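You operate a simulated robot arm through the tools that you are given. There is no shell and no other tool.

You run a simulated robot arm. Do the job below in one go: nothing can be reset, and whatever is moved stays where it is left.

JOB
With the key off, swap the burnt fan relay for the one that the fan relay label asks for.
Fine: Choose among the three grey relays on the brown dash and leave the burnt one there; then key on so the fan turns; don't start the engine. Leave the other controls and parts alone. Set down upright: burnt relay, what you pick out.

Only the result counts: the job must be done as asked and must still hold three seconds after the hand-in. Knocking over, shifting, dropping, spilling or breaking anything else fails it.

ROBOT AND FRAMES
A 6-joint arm with a two-finger parallel gripper, fixed in place. Base frame: the origin is at the foot of the arm, x ahead of it, y to its left, z up. Lengths are in mm, angles in degrees, forces in N, time in s.
With the tool pointing down near the work surface it reaches from about 100 to 620 mm from the base axis. Its first joint turns from -166.0 to 166.0 degrees. Payload 3.43 kg.
The TCP is the grasp point between the finger pads, 34 mm short of the fingertips. In the tool frame z runs along the fingers and y along their closing line. The gripper opens to 128 mm. The fingers are 24 mm wide and 12 mm thick; the gripper's body (48 by 130 mm) begins 96 mm behind the TCP.
Orientation is that of the tool frame in the base frame, as [roll, pitch, yaw] about the fixed x, y, z axes, in that order (R = Rz(yaw) Ry(pitch) Rx(roll)). With the fingers straight down and closing along the base's y, the tool's x points along the base's -x, its y along +y and its z along -z.

CONTROLS
- The arm moves only by the tool apply_moves. Its argument "targets" is a list of rows, each a list of 7 numbers: the shift along the tool's x, y, z in mm, then the turn, a rotation vector about the tool's x, y, z in degrees, then the gripper command, from -1 (shut) to 1 (fully open), values between in proportion. In form: [[tx, ty, tz, wx, wy, wz, claw], ...]. A call has 1 to 20 rows; each row shifts and turns the commanded pose from where the row before left it, along the tool's axes as they then stand. A row lasts 0.2 s, in which the tool goes at most 50 mm and 8.6 degrees; a call with a longer step from one row to the next is refused whole, and so is a gripper value outside its range. Where a pose cannot be reached the arm comes as near as it can. A force on the tool above 40 N (or 10 N above the force at the start of the call, whichever is more), or a blocked arm, ends the call early, and 0.2 s more pass. Each finger travels about 45 mm/s and halts on what it meets, pressing with about 40 N; the grip force reading is that of the motor and also rises with nothing between the fingers. The clock runs only during rows and for 0.2 s after the last one: add rows that do not move to give the fingers time. The reply holds the time, the measured pose of the TCP, the force on the tool along the base axes, the opening and the grip force, in the units named above and with some noise, with the torque about the TCP (base axes, N m) and any sound that the robot's microphone picked up, and new pictures: "show" is both (left out), scene, wrist or none.
- Cameras (640 x 400 px; columns grow to the right, rows downward): "scene" is fixed at [211, 502.5, 1639.3]; the picture's right is [-0.61, -0.79, 0.00], its down [-0.68, 0.53, -0.51] and it looks along [0.41, -0.31, -0.86] (base axes); focal length 224 px, centre (320, 200). "wrist" rides on the gripper at [76, -11, -160] in the tool frame; the picture's right is [0.15, 0.99, 0.00], its down [-0.88, 0.13, -0.46] and it looks along [-0.45, 0.07, 0.89] (tool axes); focal length 234 px, centre (320, 200). There is no depth. A picture from a camera that has moved, and an enlarged one, comes with that camera's place and axes in the base frame and with its lens. The place of the scene camera against the robot may be out by one fixed shift of up to 18 mm in any direction.
- inspect(camera, box): a new picture of the part [left, top, right, bottom] of that camera's present view, enlarged. The clock stands still meanwhile.
- close_job(): hands the job in; it is judged then, once.

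Nothing tells you positions but the pictures and the camera data. Unless the task says otherwise, let go and move clear before handing in.

The tools are called after "Emit:" as name(argument=value, ...) on one line, values as JSON. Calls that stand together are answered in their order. apply_moves: Moves the arm, as the interface text tells. Its arguments: {"type":"object","properties":{"targets":{"type":"array"},"show":{"type":"string","enum":["both","scene","wrist","none"]}},"required":["targets"]} The other tools are called the same way: inspect (camera, box) takes an enlarged picture of a part of a camera's view; close_job () hands the job in.

At the start:

```text
clock: 0.0
tool_pos: [364.6, 101.6, 1324.7]
orientation: [-180.0, 0.0, 180.0]
force: [-0.5, 0.1, -1.2]
wrist_torque: [-0.01, 0.04, 0.01]
grip_width: 128.0
finger_force: 0.1
```

scene: 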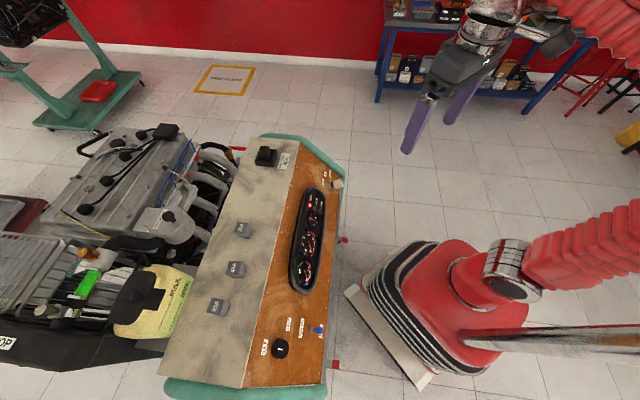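
wrist: 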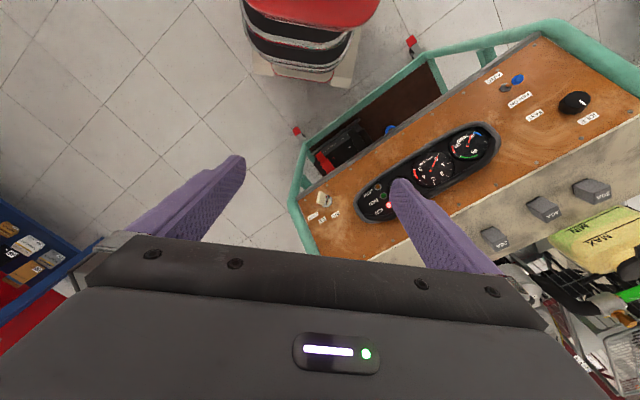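

I see a dash console with a brown front panel and a top shelf carrying three grey relays, plus a black (burnt) relay with a label near the far end. I'll enlarge the views to read labels and find positions before moving.

Emit:
inspect(camera="scene", box=[220, 130, 360, 218])

Emit:
inspect(camera="scene", box=[180, 200, 320, 288])

Emit:
inspect(camera="scene", box=[200, 290, 360, 390])

Emit:
inspect(camera="wrist", box=[460, 50, 640, 162])

Emit:
inspect(camera="wrist", box=[290, 130, 470, 242])

Emit:
inspect(camera="wrist", box=[460, 150, 640, 262])

```text
4.55 times, centred on (290, 174) of scene
camera zoom: at [211.0, 502.5, 1639.3], right [-0.61, -0.79, 0.0], down [-0.68, 0.53, -0.51], along [0.41, -0.31, -0.86], focal length 1018 px, centre (456, 318)
```

zoom: 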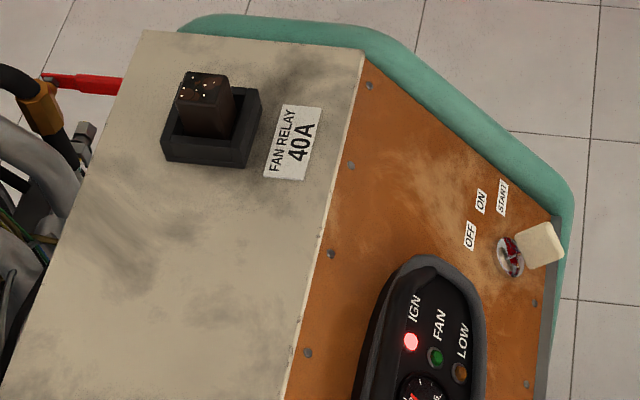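

```text
4.55 times, centred on (250, 244) of scene
camera zoom: at [211.0, 502.5, 1639.3], right [-0.61, -0.79, 0.0], down [-0.68, 0.53, -0.51], along [0.41, -0.31, -0.86], focal length 1018 px, centre (638, 0)
```

zoom: 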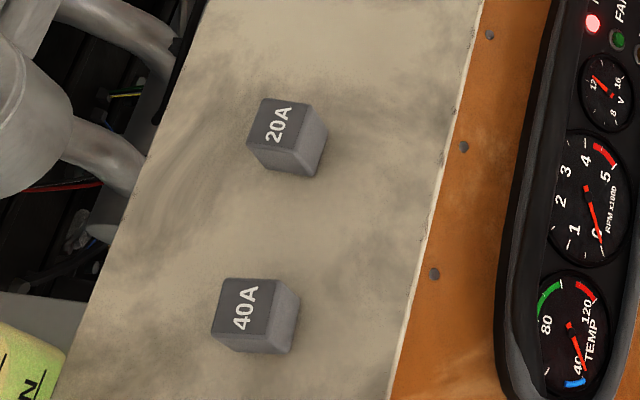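

```text
4.00 times, centred on (280, 340) of scene
camera zoom: at [211.0, 502.5, 1639.3], right [-0.61, -0.79, 0.0], down [-0.68, 0.53, -0.51], along [0.41, -0.31, -0.86], focal length 896 px, centre (480, -360)
```

zoom: 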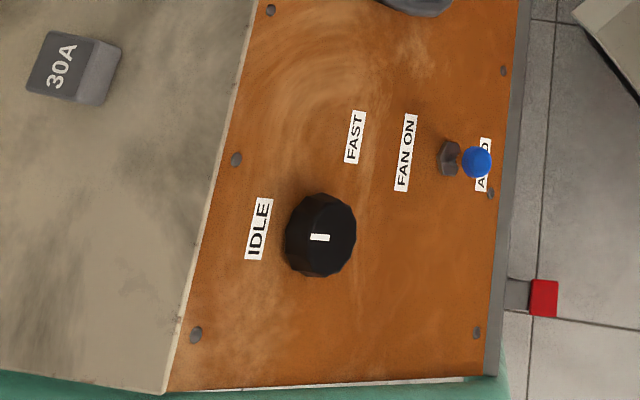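

```text
3.56 times, centred on (550, 106) of wrist
camera zoom: at [289.5, 89.3, 1484.2], right [-0.15, 0.99, 0.0], down [0.88, 0.13, 0.46], along [0.45, 0.07, -0.89], focal length 833 px, centre (-498, 534)
```

zoom: 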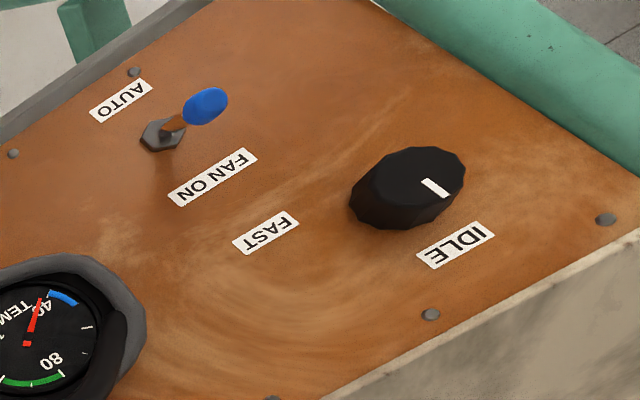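

```text
3.56 times, centred on (380, 186) of wrist
camera zoom: at [289.5, 89.3, 1484.2], right [-0.15, 0.99, 0.0], down [0.88, 0.13, 0.46], along [0.45, 0.07, -0.89], focal length 833 px, centre (107, 250)
```

zoom: 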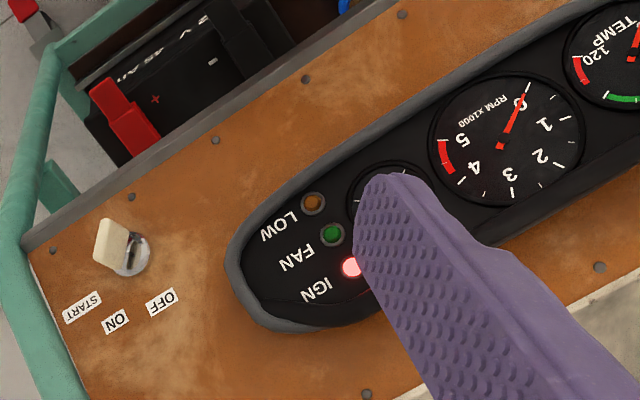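

```text
3.56 times, centred on (550, 206) of wrist
camera zoom: at [289.5, 89.3, 1484.2], right [-0.15, 0.99, 0.0], down [0.88, 0.13, 0.46], along [0.45, 0.07, -0.89], focal length 833 px, centre (-498, 179)
```

zoom: 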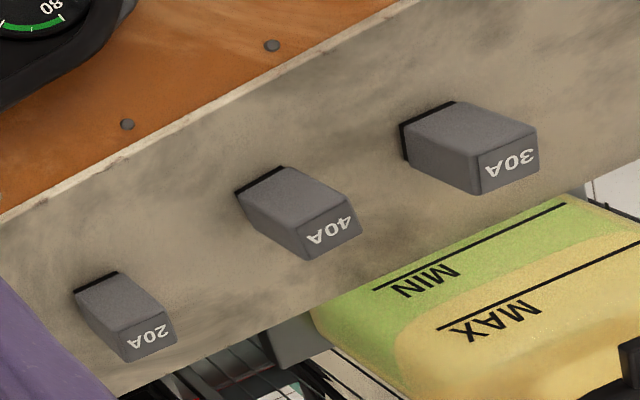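

The label reads FAN RELAY 40A. The IGN lamp is lit, so the key seems to be ON now and has to go OFF first. The dash runs diagonally, with key near (588,153,893), the 40A relay near (455,586,1081) and the burnt relay near (740,331,~1060). I'll turn the tool to line up with the dash and take a closer look.

Emit:
apply_moves(targets=[[0, 0, 0, 0, 0, -7.4, 1], [0, 0, 0, 0, 0, -7.4, 1], [0, 0, 0, 0, 0, -7.4, 1], [0, 0, 0, 0, 0, -7.4, 1], [0, 0, 0, 0, 0, -7.4, 1], [0, 0, 0, 0, 0, -7.4, 1], [0, 0, 0, 0, 0, 0, 1]], show="both")

```text
clock: 1.6
tool_pos: [364.7, 100.0, 1324.7]
orientation: [180.0, -0.1, -135.5]
force: [0.3, 0.8, 0.0]
wrist_torque: [0.01, 0.0, 0.0]
grip_width: 127.8
finger_force: 0.0
camera wrist: at [318.8, 39.3, 1484.1], right [-0.8, 0.6, 0.0], down [0.54, 0.71, 0.46], along [0.27, 0.36, -0.89], focal length 234 px, centre (320, 200)
```

scene: 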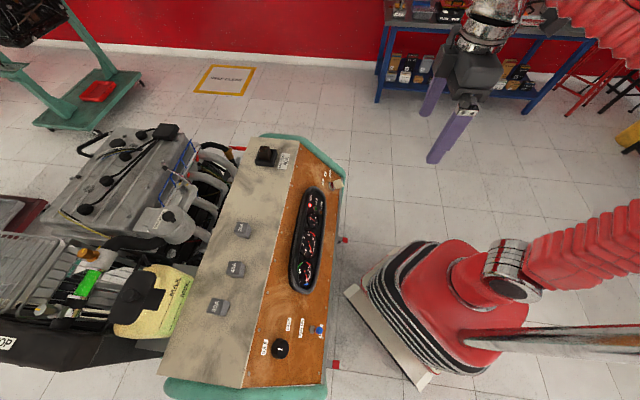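
wrist: 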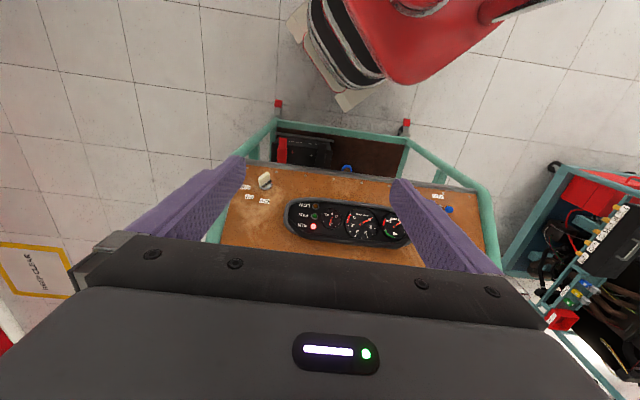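

The dash is now aligned with the tool. I'll move forward over it at height to see the relay shelf and the socket close up.

Emit:
apply_moves(targets=[[-45, 0, 0, 0, 0, 0, 1], [-45, 0, 0, 0, 0, 0, 1], [-45, 0, 0, 0, 0, 0, 1], [-45, 0, 0, 0, 0, 0, 1], [-45, 0, 0, 0, 0, 0, 1], [-45, 0, 0, 0, 0, 0, 1], [0, 0, 0, 0, 0, 0, 1]], show="both")

```text
clock: 3.2
tool_pos: [539.2, 278.9, 1293.3]
orientation: [179.9, 0.1, -135.6]
force: [0.0, -0.5, 0.5]
wrist_torque: [0.0, -0.02, -0.01]
grip_width: 128.0
finger_force: 0.0
out of reach, approached as far as the arm can: row 5, 6
camera wrist: at [492.9, 217.5, 1454.0], right [-0.8, 0.6, 0.0], down [0.54, 0.71, 0.46], along [0.28, 0.36, -0.89], focal length 234 px, centre (320, 200)
```

scene: 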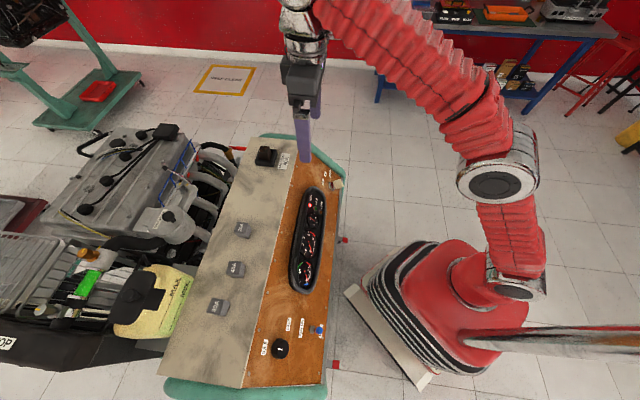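
wrist: 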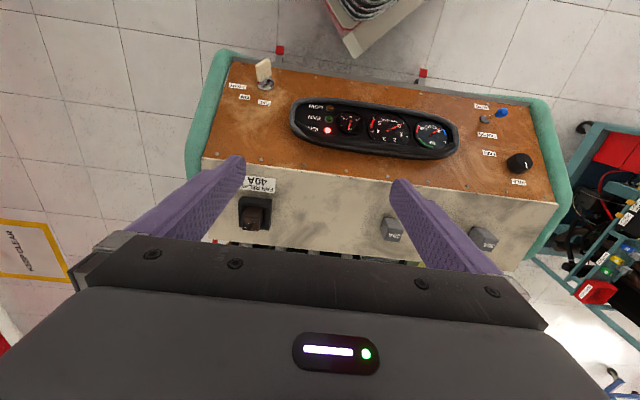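

The arm is near its reach limit at this height, but the view is good. I'll enlarge the key, the socket and the relays.

Emit:
inspect(camera="wrist", box=[216, 50, 312, 110])

Emit:
inspect(camera="wrist", box=[200, 165, 312, 235])

Emit:
inspect(camera="wrist", box=[360, 190, 520, 290])

Emit:
inspect(camera="wrist", box=[460, 90, 556, 150])

Emit:
inspect(camera="scene", box=[310, 160, 358, 190])

Emit:
inspect(camera="scene", box=[240, 135, 304, 175])

```text
6.67 times, centred on (264, 80) of wrist
camera zoom: at [492.9, 217.5, 1454.0], right [-0.8, 0.6, 0.0], down [0.54, 0.71, 0.46], along [0.28, 0.36, -0.89], focal length 1561 px, centre (693, 1000)
```

zoom: 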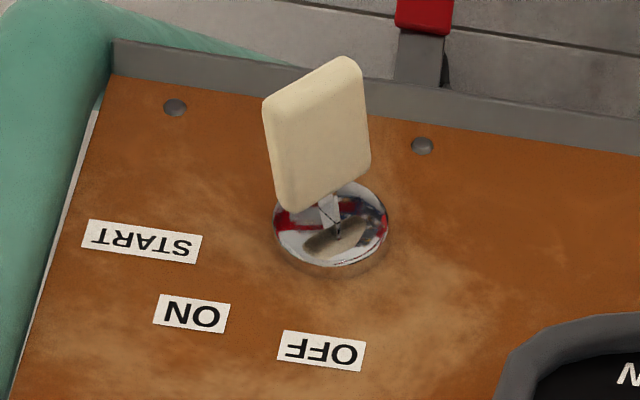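

```text
5.71 times, centred on (256, 200) of wrist
camera zoom: at [492.9, 217.5, 1454.0], right [-0.8, 0.6, 0.0], down [0.54, 0.71, 0.46], along [0.28, 0.36, -0.89], focal length 1338 px, centre (686, 200)
```

zoom: 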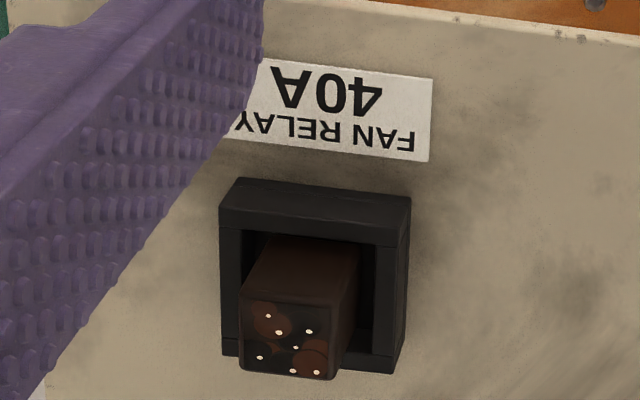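

```text
4.00 times, centred on (440, 240) of wrist
camera zoom: at [492.9, 217.5, 1454.0], right [-0.8, 0.6, 0.0], down [0.54, 0.71, 0.46], along [0.28, 0.36, -0.89], focal length 937 px, centre (-160, 40)
```

zoom: 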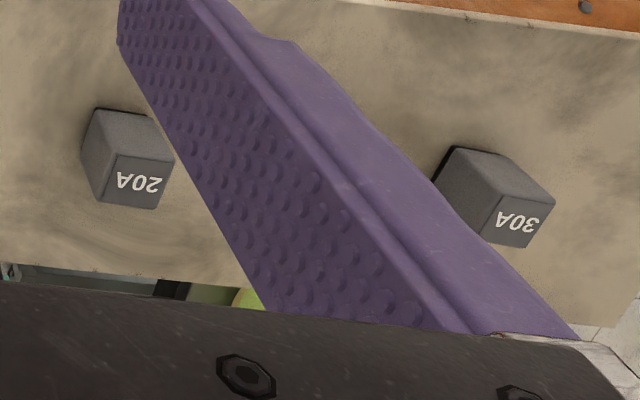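

```text
6.67 times, centred on (508, 120) of wrist
camera zoom: at [492.9, 217.5, 1454.0], right [-0.8, 0.6, 0.0], down [0.54, 0.71, 0.46], along [0.28, 0.36, -0.89], focal length 1561 px, centre (-933, 733)
```

zoom: 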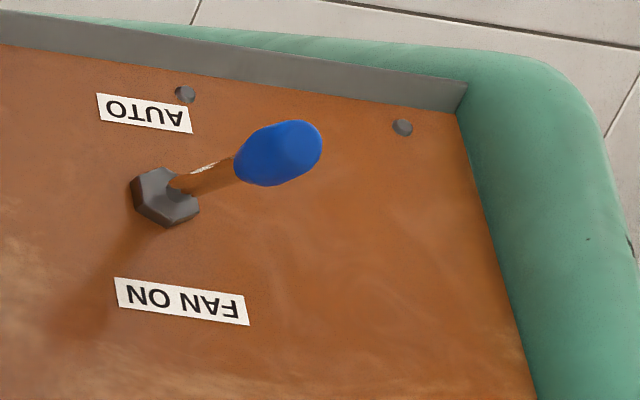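

```text
13.33 times, centred on (334, 175) of scene
camera zoom: at [211.0, 502.5, 1639.3], right [-0.61, -0.79, 0.0], down [-0.68, 0.53, -0.51], along [0.41, -0.31, -0.86], focal length 2985 px, centre (133, 533)
```

zoom: 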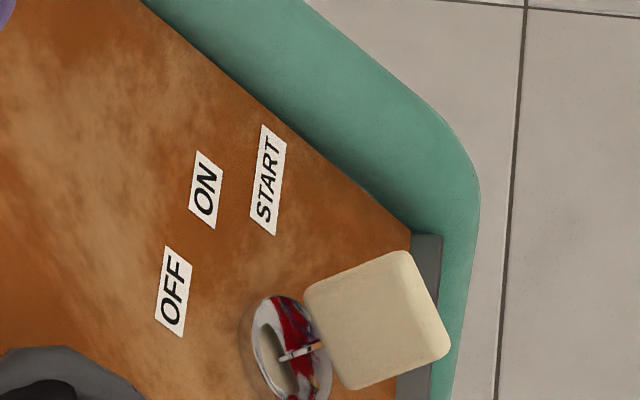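

```text
10.00 times, centred on (272, 155) of scene
camera zoom: at [211.0, 502.5, 1639.3], right [-0.61, -0.79, 0.0], down [-0.68, 0.53, -0.51], along [0.41, -0.31, -0.86], focal length 2239 px, centre (800, 650)
```

zoom: 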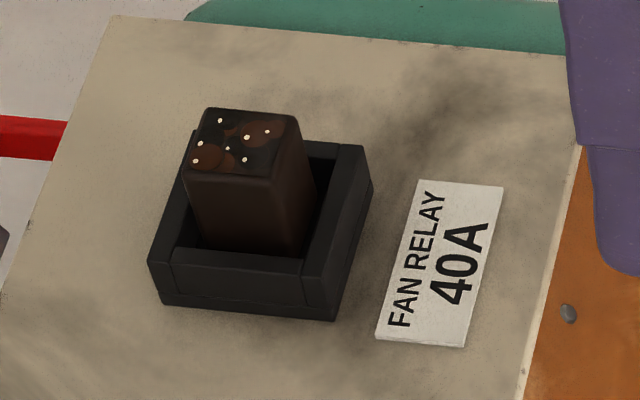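

The key bow sits crosswise at the ON position with OFF counter-clockwise of it, and the toggle leans to FAN ON. Next I'll back off, tilt the tool to face the brown panel squarely, and view the key along its own axis.

Emit:
apply_moves(targets=[[38, -25, 0, 0, 0, 0, 1], [38, -25, 0, 0, 0, 0, 1], [38, -25, 0, 0, 0, 0, 1], [38, -25, 0, 0, 0, 0, 1], [38, -25, 0, 0, 0, 0, 1], [0, 0, 0, 0, -8.5, 0, 1], [0, 0, 0, 0, -8.5, 0, 1], [0, 0, 0, 0, -8.5, 0, 1], [0, 0, 0, 0, -8.5, 0, 1], [0, 0, 0, 0, -8.5, 0, 1], [0, 0, 0, 0, -8.5, 0, 1], [0, 0, 0, 0, 0, 0, 1]], show="both")

```text
clock: 5.8
tool_pos: [491.4, 56.9, 1295.1]
orientation: [180.0, 51.0, -135.5]
force: [0.4, 0.3, 0.1]
wrist_torque: [0.01, 0.03, 0.0]
grip_width: 128.0
finger_force: 0.0
camera wrist: at [376.1, -71.3, 1336.6], right [-0.76, 0.64, -0.11], down [0.05, 0.23, 0.97], along [0.65, 0.73, -0.21], focal length 234 px, centre (320, 200)
```

scene: 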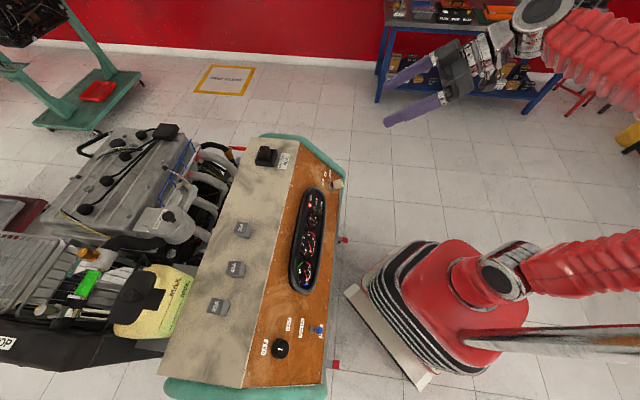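
wrist: 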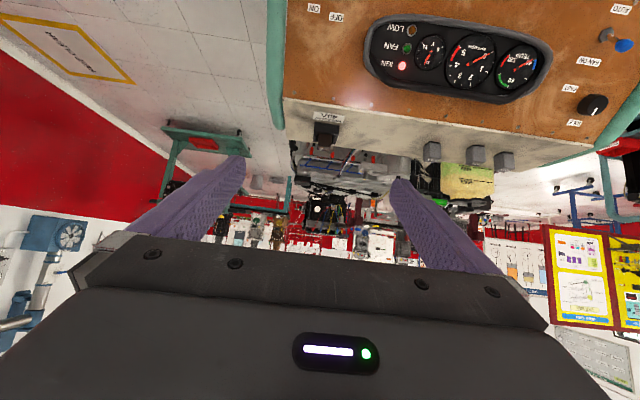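

The tilt worked, and this low angle shows relay and socket heights. I'll enlarge it for measurement, then descend in front of the key.

Emit:
inspect(camera="wrist", box=[290, 95, 370, 145])

Emit:
inspect(camera="wrist", box=[410, 120, 538, 200])

Emit:
apply_moves(targets=[[37.5, 0, 30.5, 0, 0, 0, 1], [37.5, 0, 30.5, 0, 0, 0, 1], [37.5, 0, 30.5, 0, 0, 0, 1], [37.5, 0, 30.5, 0, 0, 0, 1], [37.5, 0, 30.5, 0, 0, 0, 1], [37.5, 0, 30.5, 0, 0, 0, 1], [0, 0, 0, 0, 0, 0, 1]], show="both")

```text
8.00 times, centred on (330, 120) of wrist
camera zoom: at [376.1, -71.3, 1336.6], right [-0.76, 0.64, -0.11], down [0.05, 0.23, 0.97], along [0.65, 0.73, -0.21], focal length 1873 px, centre (240, 840)
```

zoom: 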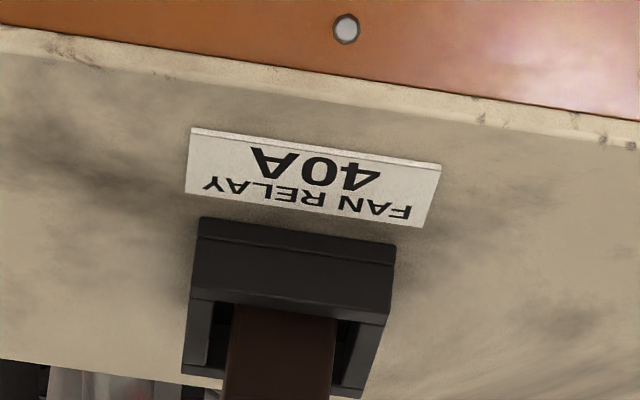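

```text
5.00 times, centred on (474, 160) of wrist
camera zoom: at [376.1, -71.3, 1336.6], right [-0.76, 0.64, -0.11], down [0.05, 0.23, 0.97], along [0.65, 0.73, -0.21], focal length 1171 px, centre (-450, 400)
```

zoom: 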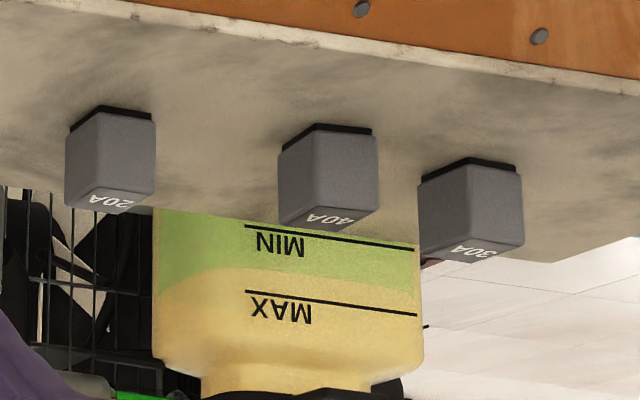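

```text
clock: 7.4
tool_pos: [492.4, 57.1, 1004.3]
orientation: [-179.9, 50.9, -135.6]
force: [0.5, 0.3, 0.4]
wrist_torque: [0.0, 0.01, 0.01]
grip_width: 127.9
finger_force: 0.1
camera wrist: at [378.0, -72.3, 1046.6], right [-0.76, 0.64, -0.11], down [0.05, 0.23, 0.97], along [0.65, 0.73, -0.21], focal length 234 px, centre (320, 200)
```

scene: 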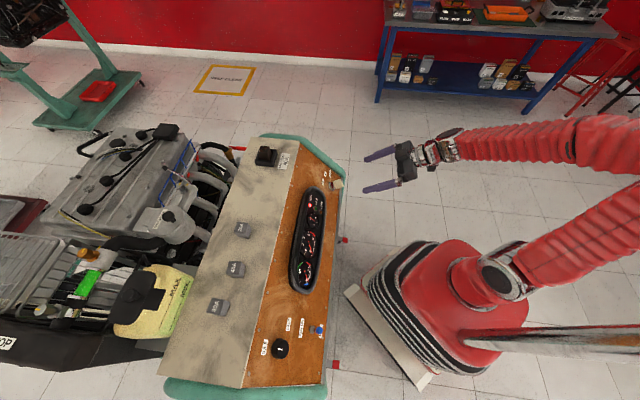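
wrist: 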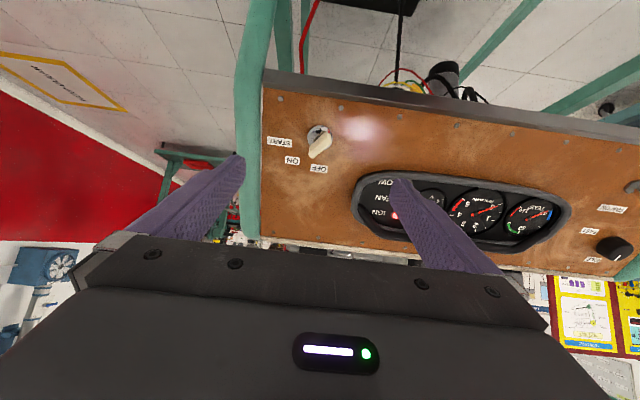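

I'm now facing the panel with the key up and to the left in view. I'll enlarge the key, the lamps and the panel edges to pin down its pose.

Emit:
inspect(camera="wrist", box=[256, 90, 384, 170])

Emit:
inspect(camera="wrist", box=[352, 160, 480, 240])

Emit:
inspect(camera="wrist", box=[240, 60, 400, 160])

```text
5.00 times, centred on (320, 130) of wrist
camera zoom: at [378.0, -72.3, 1046.6], right [-0.76, 0.64, -0.11], down [0.05, 0.23, 0.97], along [0.65, 0.73, -0.21], focal length 1171 px, centre (320, 550)
```

zoom: 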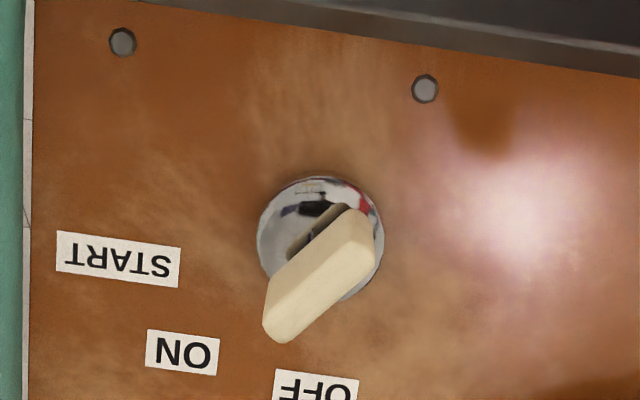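

```text
5.00 times, centred on (416, 200) of wrist
camera zoom: at [378.0, -72.3, 1046.6], right [-0.76, 0.64, -0.11], down [0.05, 0.23, 0.97], along [0.65, 0.73, -0.21], focal length 1171 px, centre (-160, 200)
```

zoom: 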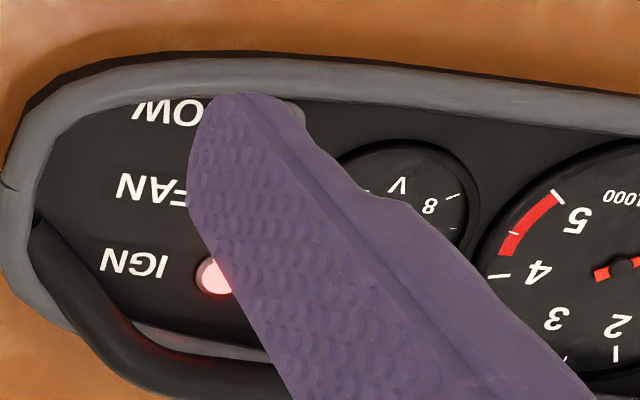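

```text
4.00 times, centred on (320, 110) of wrist
camera zoom: at [378.0, -72.3, 1046.6], right [-0.76, 0.64, -0.11], down [0.05, 0.23, 0.97], along [0.65, 0.73, -0.21], focal length 937 px, centre (320, 560)
```

zoom: 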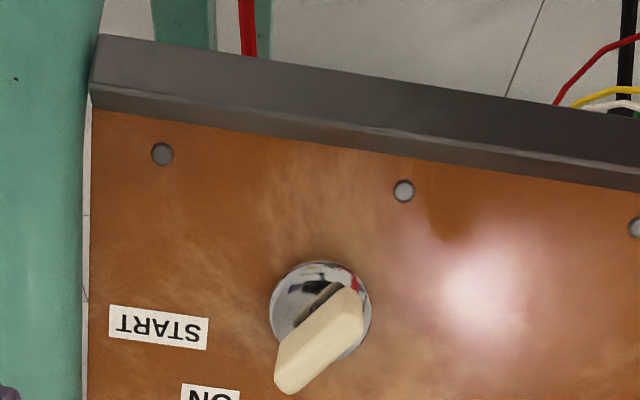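

The lock centre works out to about (591.7, 153.3, 890), and the tool is already almost on its axis, about 179 mm out. The bow lies along the ON direction, so I'll twist the tool about 40° clockwise, narrow the fingers and come partway in.

Emit:
apply_moves(targets=[[1.7, -0.9, 0, 0, 0, 0, 0.2], [0, 0, 0, 0, 0, 8, 0.0], [0, 0, 0, 0, 0, 8, -0.15], [0, 0, 0, 0, 0, 8, -0.15], [0, 0, 0, 0, 0, 8, -0.15], [0, 0, 0, 0, 0, 8, -0.15], [0, 0, 25, 0, 0, 0, -0.15], [0, 0, 25, 0, 0, 0, -0.15], [0, 0, 0, 0, 0, 0, -0.15]], show="both")

```text
clock: 9.4
tool_pos: [519.1, 84.0, 973.8]
orientation: [141.5, 36.5, 171.3]
force: [-0.3, -0.4, 0.5]
wrist_torque: [0.03, -0.01, 0.0]
grip_width: 54.3
finger_force: 0.1
camera wrist: at [373.5, -3.4, 1023.4], right [-0.36, 0.84, 0.41], down [0.41, -0.25, 0.88], along [0.84, 0.48, -0.26], focal length 234 px, centre (320, 200)
```

scene: 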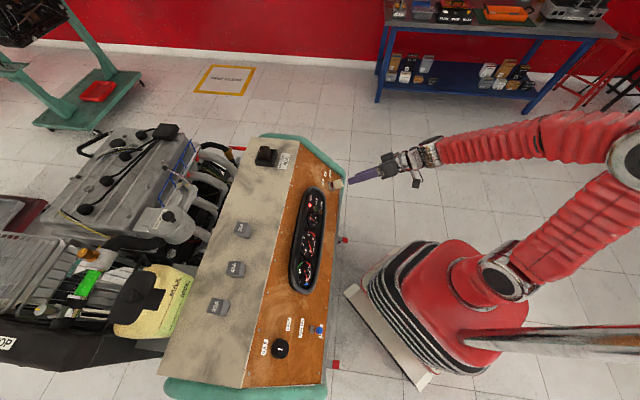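
wrist: 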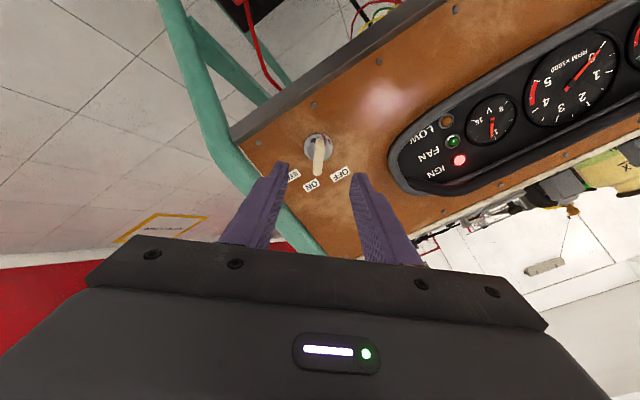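

The fingers now straddle the key line from above. I'll enlarge the view to check alignment.

Emit:
inspect(camera="wrist", box=[256, 110, 384, 190])

Emit:
inspect(camera="scene", box=[310, 160, 390, 210])

```text
5.00 times, centred on (320, 150) of wrist
camera zoom: at [373.5, -3.4, 1023.4], right [-0.36, 0.84, 0.41], down [0.41, -0.25, 0.88], along [0.84, 0.48, -0.26], focal length 1171 px, centre (320, 450)
```

zoom: 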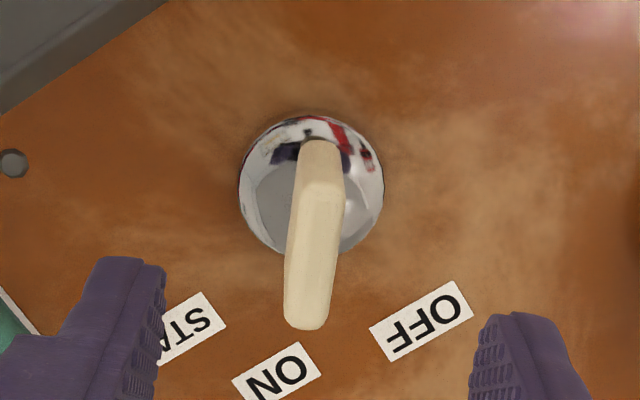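

```text
8.00 times, centred on (350, 185) of scene
camera zoom: at [211.0, 502.5, 1639.3], right [-0.61, -0.79, 0.0], down [-0.68, 0.53, -0.51], along [0.41, -0.31, -0.86], focal length 1791 px, centre (80, 320)
```

zoom: 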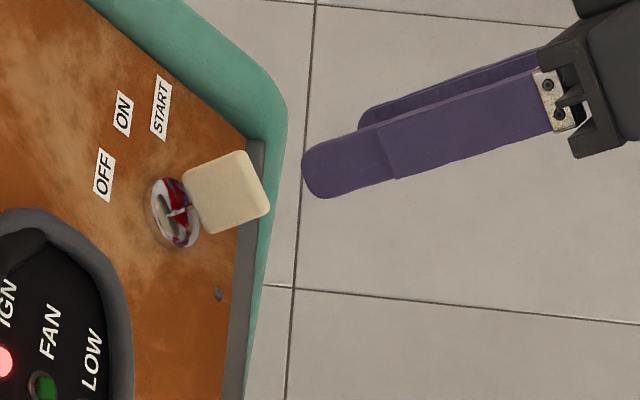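

The bow is about 3° counter-clockwise of my fingers and the lock is about 2 mm off axis. I'll correct both and advance so the fingers straddle the bow without touching the lock.

Emit:
apply_moves(targets=[[1.1, -1.8, 0, 0, 0, -3.1, -0.15], [0, 0, 20, 0, 0, 0, -0.3], [0, 0, 20, 0, 0, 0, -0.4], [0, 0, 20, 0, 0, 0, -0.4], [0, 0, 17, 0, 0, 0, -0.4], [0, 0, 0, 0, 0, 0, -0.4]], show="both")

Emit:
inspect(camera="wrist", box=[256, 110, 384, 190])

Emit:
inspect(camera="scene", box=[310, 160, 390, 210])

```text
clock: 10.8
tool_pos: [559.2, 123.7, 921.4]
orientation: [143.4, 38.4, 174.5]
force: [1.1, 0.6, 0.5]
wrist_torque: [-0.03, -0.02, -0.01]
grip_width: 38.5
finger_force: 0.1
camera wrist: at [416.0, 34.0, 970.0], right [-0.4, 0.84, 0.37], down [0.4, -0.21, 0.89], along [0.83, 0.51, -0.25], focal length 234 px, centre (320, 200)
```

scene: 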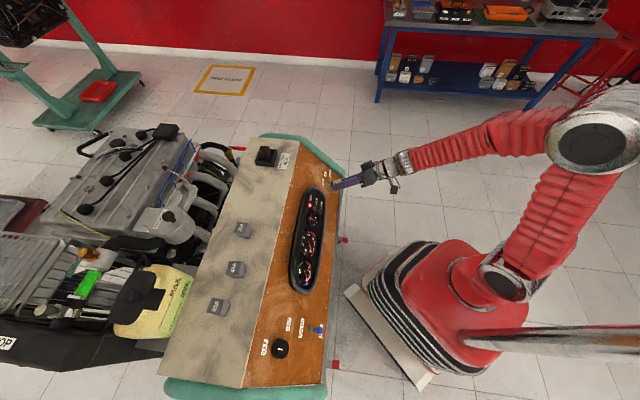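
wrist: 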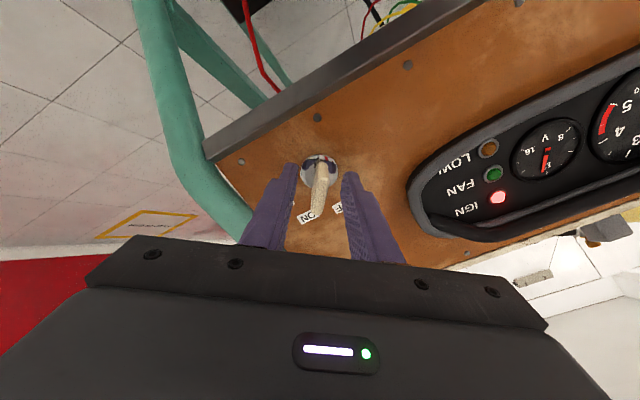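

```text
5.00 times, centred on (320, 150) of wrist
camera zoom: at [416.0, 34.0, 970.0], right [-0.4, 0.84, 0.37], down [0.4, -0.21, 0.89], along [0.83, 0.51, -0.25], focal length 1171 px, centre (320, 450)
```

zoom: 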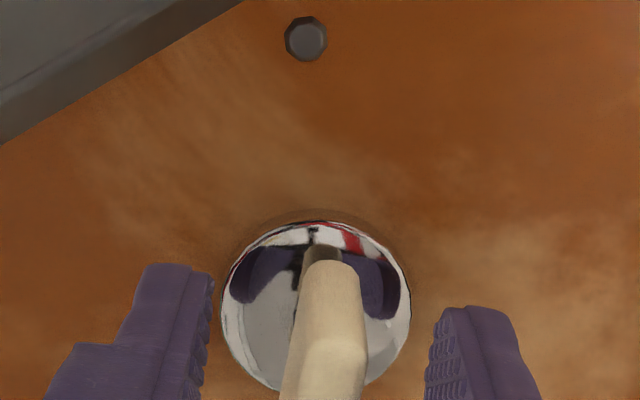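

```text
8.00 times, centred on (350, 185) of scene
camera zoom: at [211.0, 502.5, 1639.3], right [-0.61, -0.79, 0.0], down [-0.68, 0.53, -0.51], along [0.41, -0.31, -0.86], focal length 1791 px, centre (80, 320)
```

zoom: 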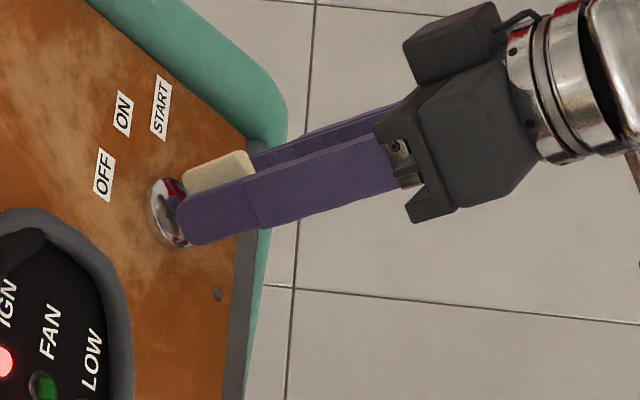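

The fingers straddle the bow cleanly. I'll close on it now.

Emit:
apply_moves(targets=[[0, 0, 0, 0, 0, 0, -0.7], [0, 0, 0, 0, 0, 0, -1], [0, 0, 0, 0, 0, 0, -1], [0, 0, 0, 0, 0, 0, -1], [0, 0, 0, 0, 0, 0, -1]], show="wrist")

```text
clock: 12.0
tool_pos: [559.4, 125.0, 922.0]
orientation: [143.5, 38.4, 174.6]
force: [-3.5, 7.1, 1.4]
wrist_torque: [-1.1, 0.13, -0.76]
grip_width: 11.0
finger_force: 44.5
camera wrist: at [415.8, 34.2, 970.1], right [-0.4, 0.84, 0.37], down [0.4, -0.21, 0.89], along [0.83, 0.51, -0.25], focal length 234 px, centre (320, 200)
```

wrist: 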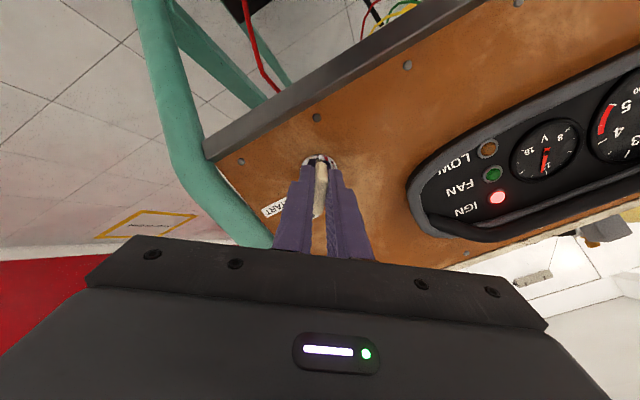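

Gripped with 11 mm between the fingers and a small side load. I'll ease that off and start turning counter-clockwise toward OFF, watching the IGN lamp.

Emit:
apply_moves(targets=[[0, 1.0, 0, 0, 0, -4, -1], [0, 0, 0, 0, 0, -4, -1], [0, 0, 0, 0, 0, -4, -1], [0, 0, 0, 0, 0, -4, -1], [0, 0, 0, 0, 0, -4, -1], [0, 0, 0, 0, 0, 0, -1]], show="wrist")

```text
clock: 13.4
tool_pos: [559.1, 124.4, 922.5]
orientation: [160.3, 48.0, -161.4]
force: [-0.6, -13.9, -15.6]
wrist_torque: [-1.74, 0.6, -1.0]
grip_width: 10.0
finger_force: 44.1
camera wrist: at [430.0, 11.8, 963.7], right [-0.62, 0.77, 0.11], down [0.24, 0.05, 0.97], along [0.74, 0.63, -0.21], focal length 234 px, centre (320, 200)
```

wrist: 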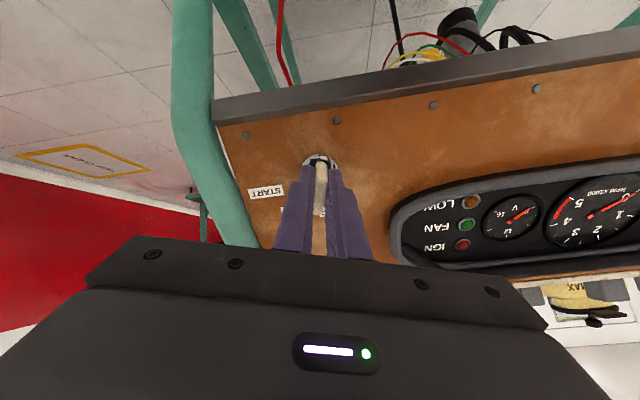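

The IGN lamp has gone out, so the key is leaving ON. Side load has risen to about 20 N because I'm slightly off axis, so I'll relieve it with a small shift and continue to the OFF mark.

Emit:
apply_moves(targets=[[0.7, -0.7, 0, 0, 0, 0, -1], [0, 0, 0, 0, 0, 0, -1]], show="wrist")

Emit:
inspect(camera="wrist", box=[240, 130, 400, 230])

Emit:
inspect(camera="scene", box=[310, 160, 374, 200])

```text
clock: 14.0
tool_pos: [560.4, 123.0, 922.0]
orientation: [160.3, 48.0, -161.4]
force: [-2.4, -12.8, -12.2]
wrist_torque: [-1.73, 0.6, -0.93]
grip_width: 10.1
finger_force: 44.1
camera wrist: at [430.1, 11.5, 963.3], right [-0.63, 0.77, 0.11], down [0.24, 0.05, 0.97], along [0.74, 0.63, -0.21], focal length 234 px, centre (320, 200)
```

wrist: 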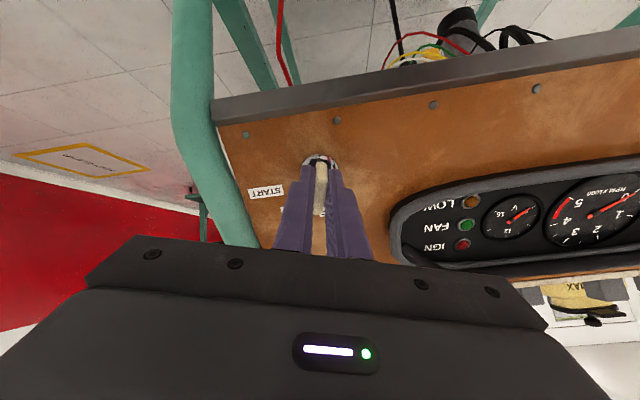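

```text
4.00 times, centred on (320, 180) of wrist
camera zoom: at [430.1, 11.5, 963.3], right [-0.63, 0.77, 0.11], down [0.24, 0.05, 0.97], along [0.74, 0.63, -0.21], focal length 937 px, centre (320, 280)
```

zoom: 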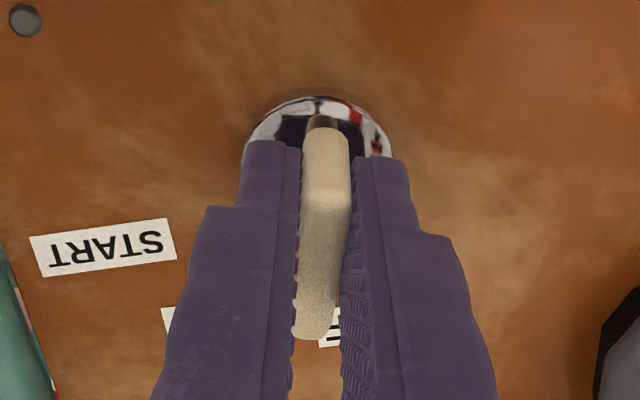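

```text
10.00 times, centred on (342, 180) of scene
camera zoom: at [211.0, 502.5, 1639.3], right [-0.61, -0.79, 0.0], down [-0.68, 0.53, -0.51], along [0.41, -0.31, -0.86], focal length 2239 px, centre (100, 400)
```

zoom: 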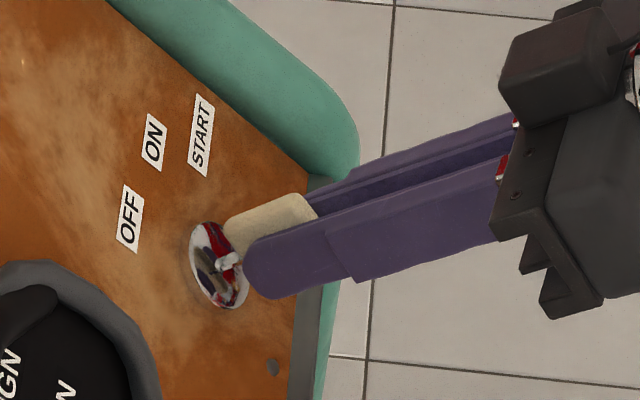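

The key seems to be moving with or slightly ahead of the fingers. I'll keep turning counter-clockwise in small steps and keep an eye on the forces.

Emit:
apply_moves(targets=[[0.3, -0.6, 0, 0, 0, -4, -1], [0, 0, 0, 0, 0, -4, -1], [0, 0, 0, 0, 0, -4, -1], [0, 0, 0, 0, 0, 0, -1]], show="wrist")

Emit:
inspect(camera="wrist", box=[240, 130, 400, 230])

```text
clock: 15.0
tool_pos: [561.4, 123.2, 921.2]
orientation: [174.1, 50.7, -143.4]
force: [3.5, -15.0, -15.7]
wrist_torque: [1.04, -0.21, 0.63]
grip_width: 9.9
finger_force: 43.3
camera wrist: at [441.5, -0.9, 962.5], right [-0.73, 0.69, -0.05], down [0.11, 0.18, 0.98], along [0.68, 0.7, -0.21], focal length 234 px, centre (320, 200)
```

wrist: 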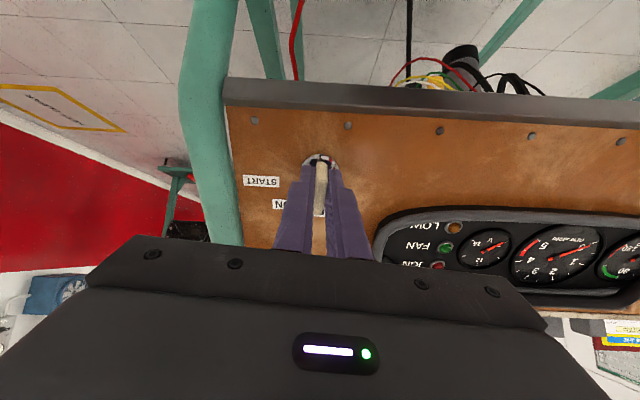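

```text
4.00 times, centred on (320, 180) of wrist
camera zoom: at [441.5, -0.9, 962.5], right [-0.73, 0.69, -0.05], down [0.11, 0.18, 0.98], along [0.68, 0.7, -0.21], focal length 937 px, centre (320, 280)
```

zoom: 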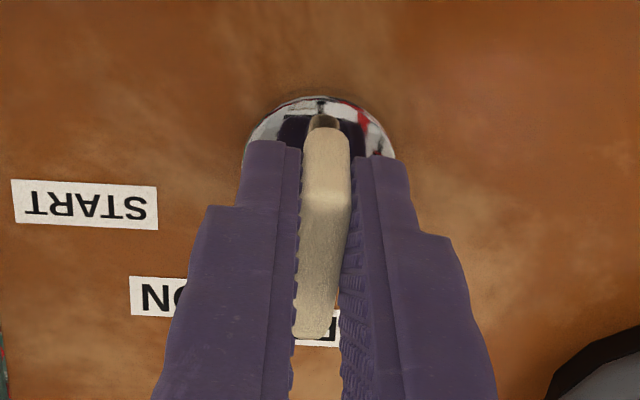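

The lamp is still off and the key follows smoothly. I'll turn a little further to seat it at the OFF mark.

Emit:
apply_moves(targets=[[0.5, -0.5, 0, 0, 0, -4, -1], [0, 0, 0, 0, 0, -3, -1], [0, 0, 0, 0, 0, 0, -1]], show="wrist")

Emit:
inspect(camera="wrist", box=[240, 130, 400, 230])

```text
clock: 15.8
tool_pos: [560.4, 122.1, 922.1]
orientation: [-177.5, 50.8, -132.3]
force: [1.8, -20.7, -11.5]
wrist_torque: [1.45, 0.78, 0.16]
grip_width: 9.9
finger_force: 44.1
camera wrist: at [448.8, -7.2, 963.6], right [-0.77, 0.62, -0.14], down [0.03, 0.25, 0.97], along [0.64, 0.74, -0.21], focal length 234 px, centre (320, 200)
```

wrist: 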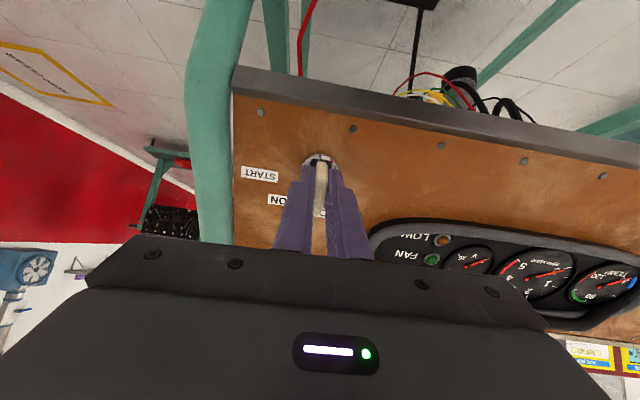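

```text
4.00 times, centred on (320, 180) of wrist
camera zoom: at [448.8, -7.2, 963.6], right [-0.77, 0.62, -0.14], down [0.03, 0.25, 0.97], along [0.64, 0.74, -0.21], focal length 937 px, centre (320, 280)
```

zoom: 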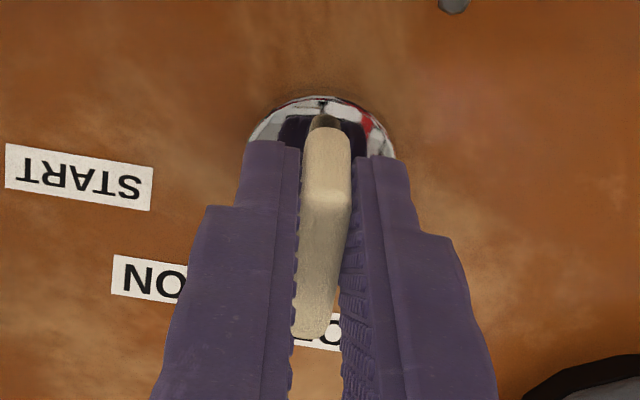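

Axial torque has risen to about 1.1 N·m, so the key is against its OFF stop with the IGN lamp out. I'll ease off the twist, open gently and retreat along the axis.

Emit:
apply_moves(targets=[[0, 0, 0, 0, 0, 1.5, -1], [0, 0, 0, 0, 0, 0, -0.8], [0, 0, 0, 0, 0, 0, -0.6], [0, 0, 0, 0, 0, 0, -0.4], [0, 0, 0, 0, 0, 0, -0.4], [0, 0, -20, 0, 0, 0, -0.4], [0, 0, -30, 0, 0, 0, -0.4], [0, 0, -40, 0, 0, 0, -0.4], [0, 0, 0, 0, 0, 0, -0.4]], show="both")

Emit:
inspect(camera="wrist", box=[256, 100, 384, 180])

Emit:
inspect(camera="wrist", box=[370, 170, 498, 250])

Emit:
inspect(camera="scene", box=[300, 160, 364, 200])

```text
clock: 17.8
tool_pos: [509.8, 73.7, 979.2]
orientation: [-179.2, 51.1, -134.6]
force: [0.6, 0.2, -0.4]
wrist_torque: [0.04, -0.01, 0.02]
grip_width: 38.5
finger_force: 0.0
camera wrist: at [397.0, -55.7, 1020.8], right [-0.76, 0.64, -0.12], down [0.04, 0.24, 0.97], along [0.65, 0.73, -0.21], focal length 234 px, centre (320, 200)
```

scene: 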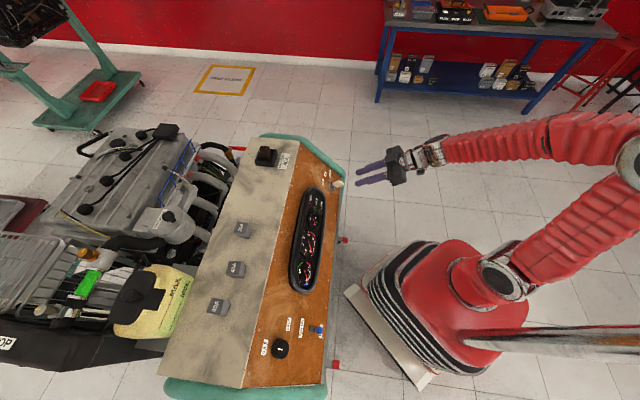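
wrist: 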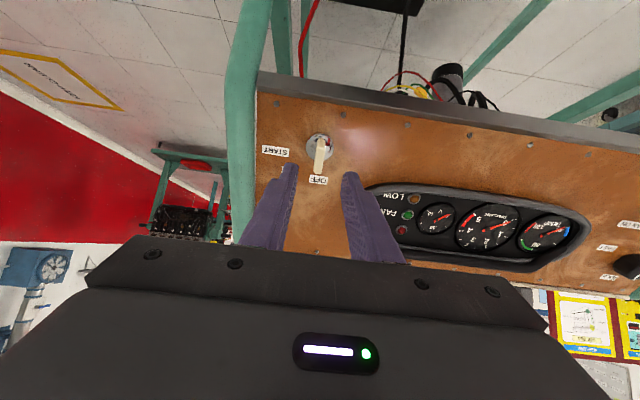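

```text
5.00 times, centred on (320, 140) of wrist
camera zoom: at [397.0, -55.7, 1020.8], right [-0.76, 0.64, -0.12], down [0.04, 0.24, 0.97], along [0.65, 0.73, -0.21], focal length 1171 px, centre (320, 500)
```

zoom: 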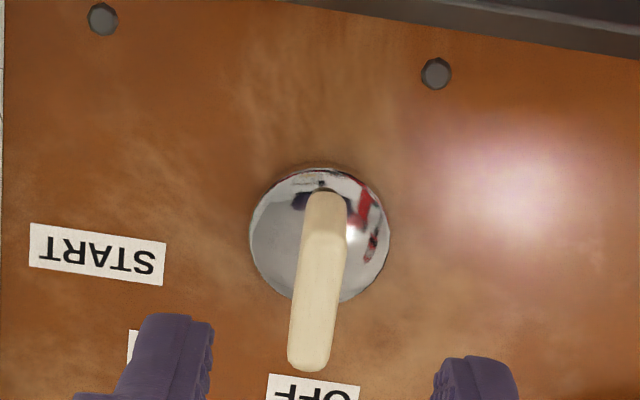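

```text
5.00 times, centred on (434, 210) of wrist
camera zoom: at [397.0, -55.7, 1020.8], right [-0.76, 0.64, -0.12], down [0.04, 0.24, 0.97], along [0.65, 0.73, -0.21], focal length 1171 px, centre (-250, 150)
```

zoom: 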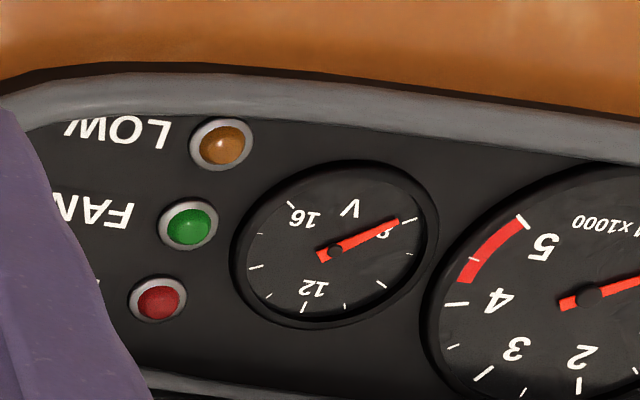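

```text
10.00 times, centred on (332, 180) of scene
camera zoom: at [211.0, 502.5, 1639.3], right [-0.61, -0.79, 0.0], down [-0.68, 0.53, -0.51], along [0.41, -0.31, -0.86], focal length 2239 px, centre (200, 400)
```

zoom: 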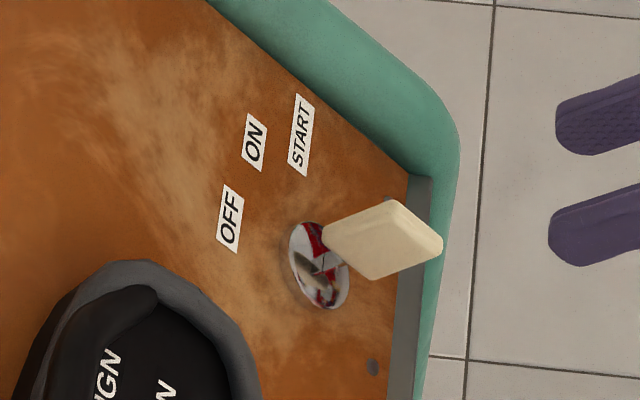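

The key is now OFF: the IGN lamp is dark and the voltmeter has dropped. Next I'll raise the arm, lessen the tilt to about 30°, and look at the socket with the burnt relay from nearby.

Emit:
apply_moves(targets=[[-35, 0, -28.3, 0, 0, 0, 0.2], [-35, 0, -28.3, 0, 0, 0, 0.6], [-35, 0, -28.3, 0, 0, 0, 1], [-35, 0, -28.3, 0, 0, 0, 1], [-35, 0, -28.3, 0, 0, 0, 1], [-35, 0, -28.3, 0, 0, 0, 1], [0, 0, 0, 0, 7, 0, 1], [0, 0, 0, 0, 7, 0, 1], [0, 0, 0, 0, 7, 0, 1], [-36, 18.4, 20.8, 0, 0, 0, 1], [-36, 18.4, 20.8, 0, 0, 0, 1], [-36, 18.4, 20.8, 0, 0, 0, 1], [0, 0, 0, 0, 0, 0, 1]], show="both")

```text
clock: 20.6
tool_pos: [557.3, 202.9, 1251.3]
orientation: [-179.5, 30.0, -134.8]
force: [0.1, -0.3, -0.9]
wrist_torque: [0.01, -0.03, 0.03]
grip_width: 128.2
finger_force: 0.0
camera wrist: at [461.4, 91.9, 1351.0], right [-0.79, 0.61, -0.08], down [0.28, 0.47, 0.83], along [0.55, 0.63, -0.55], focal length 234 px, centre (320, 200)
```

scene: 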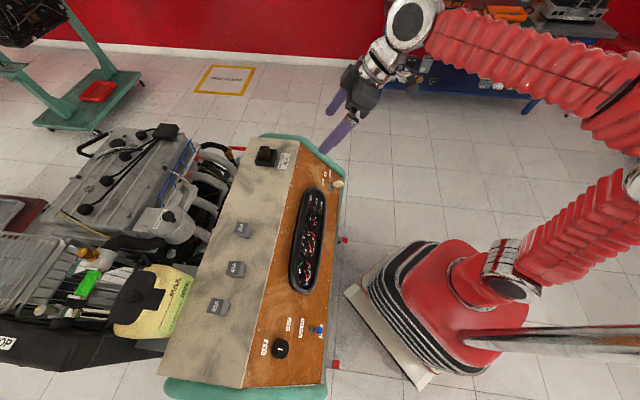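
wrist: 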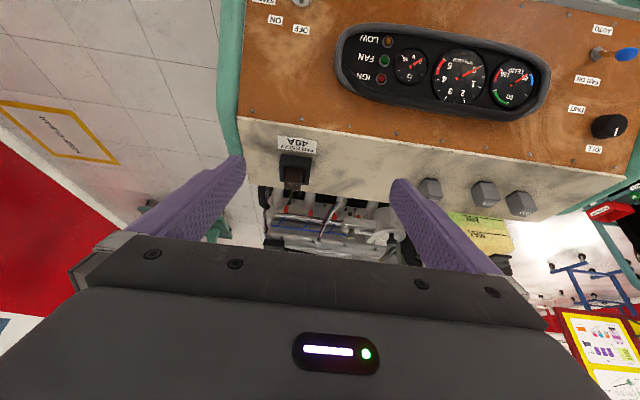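

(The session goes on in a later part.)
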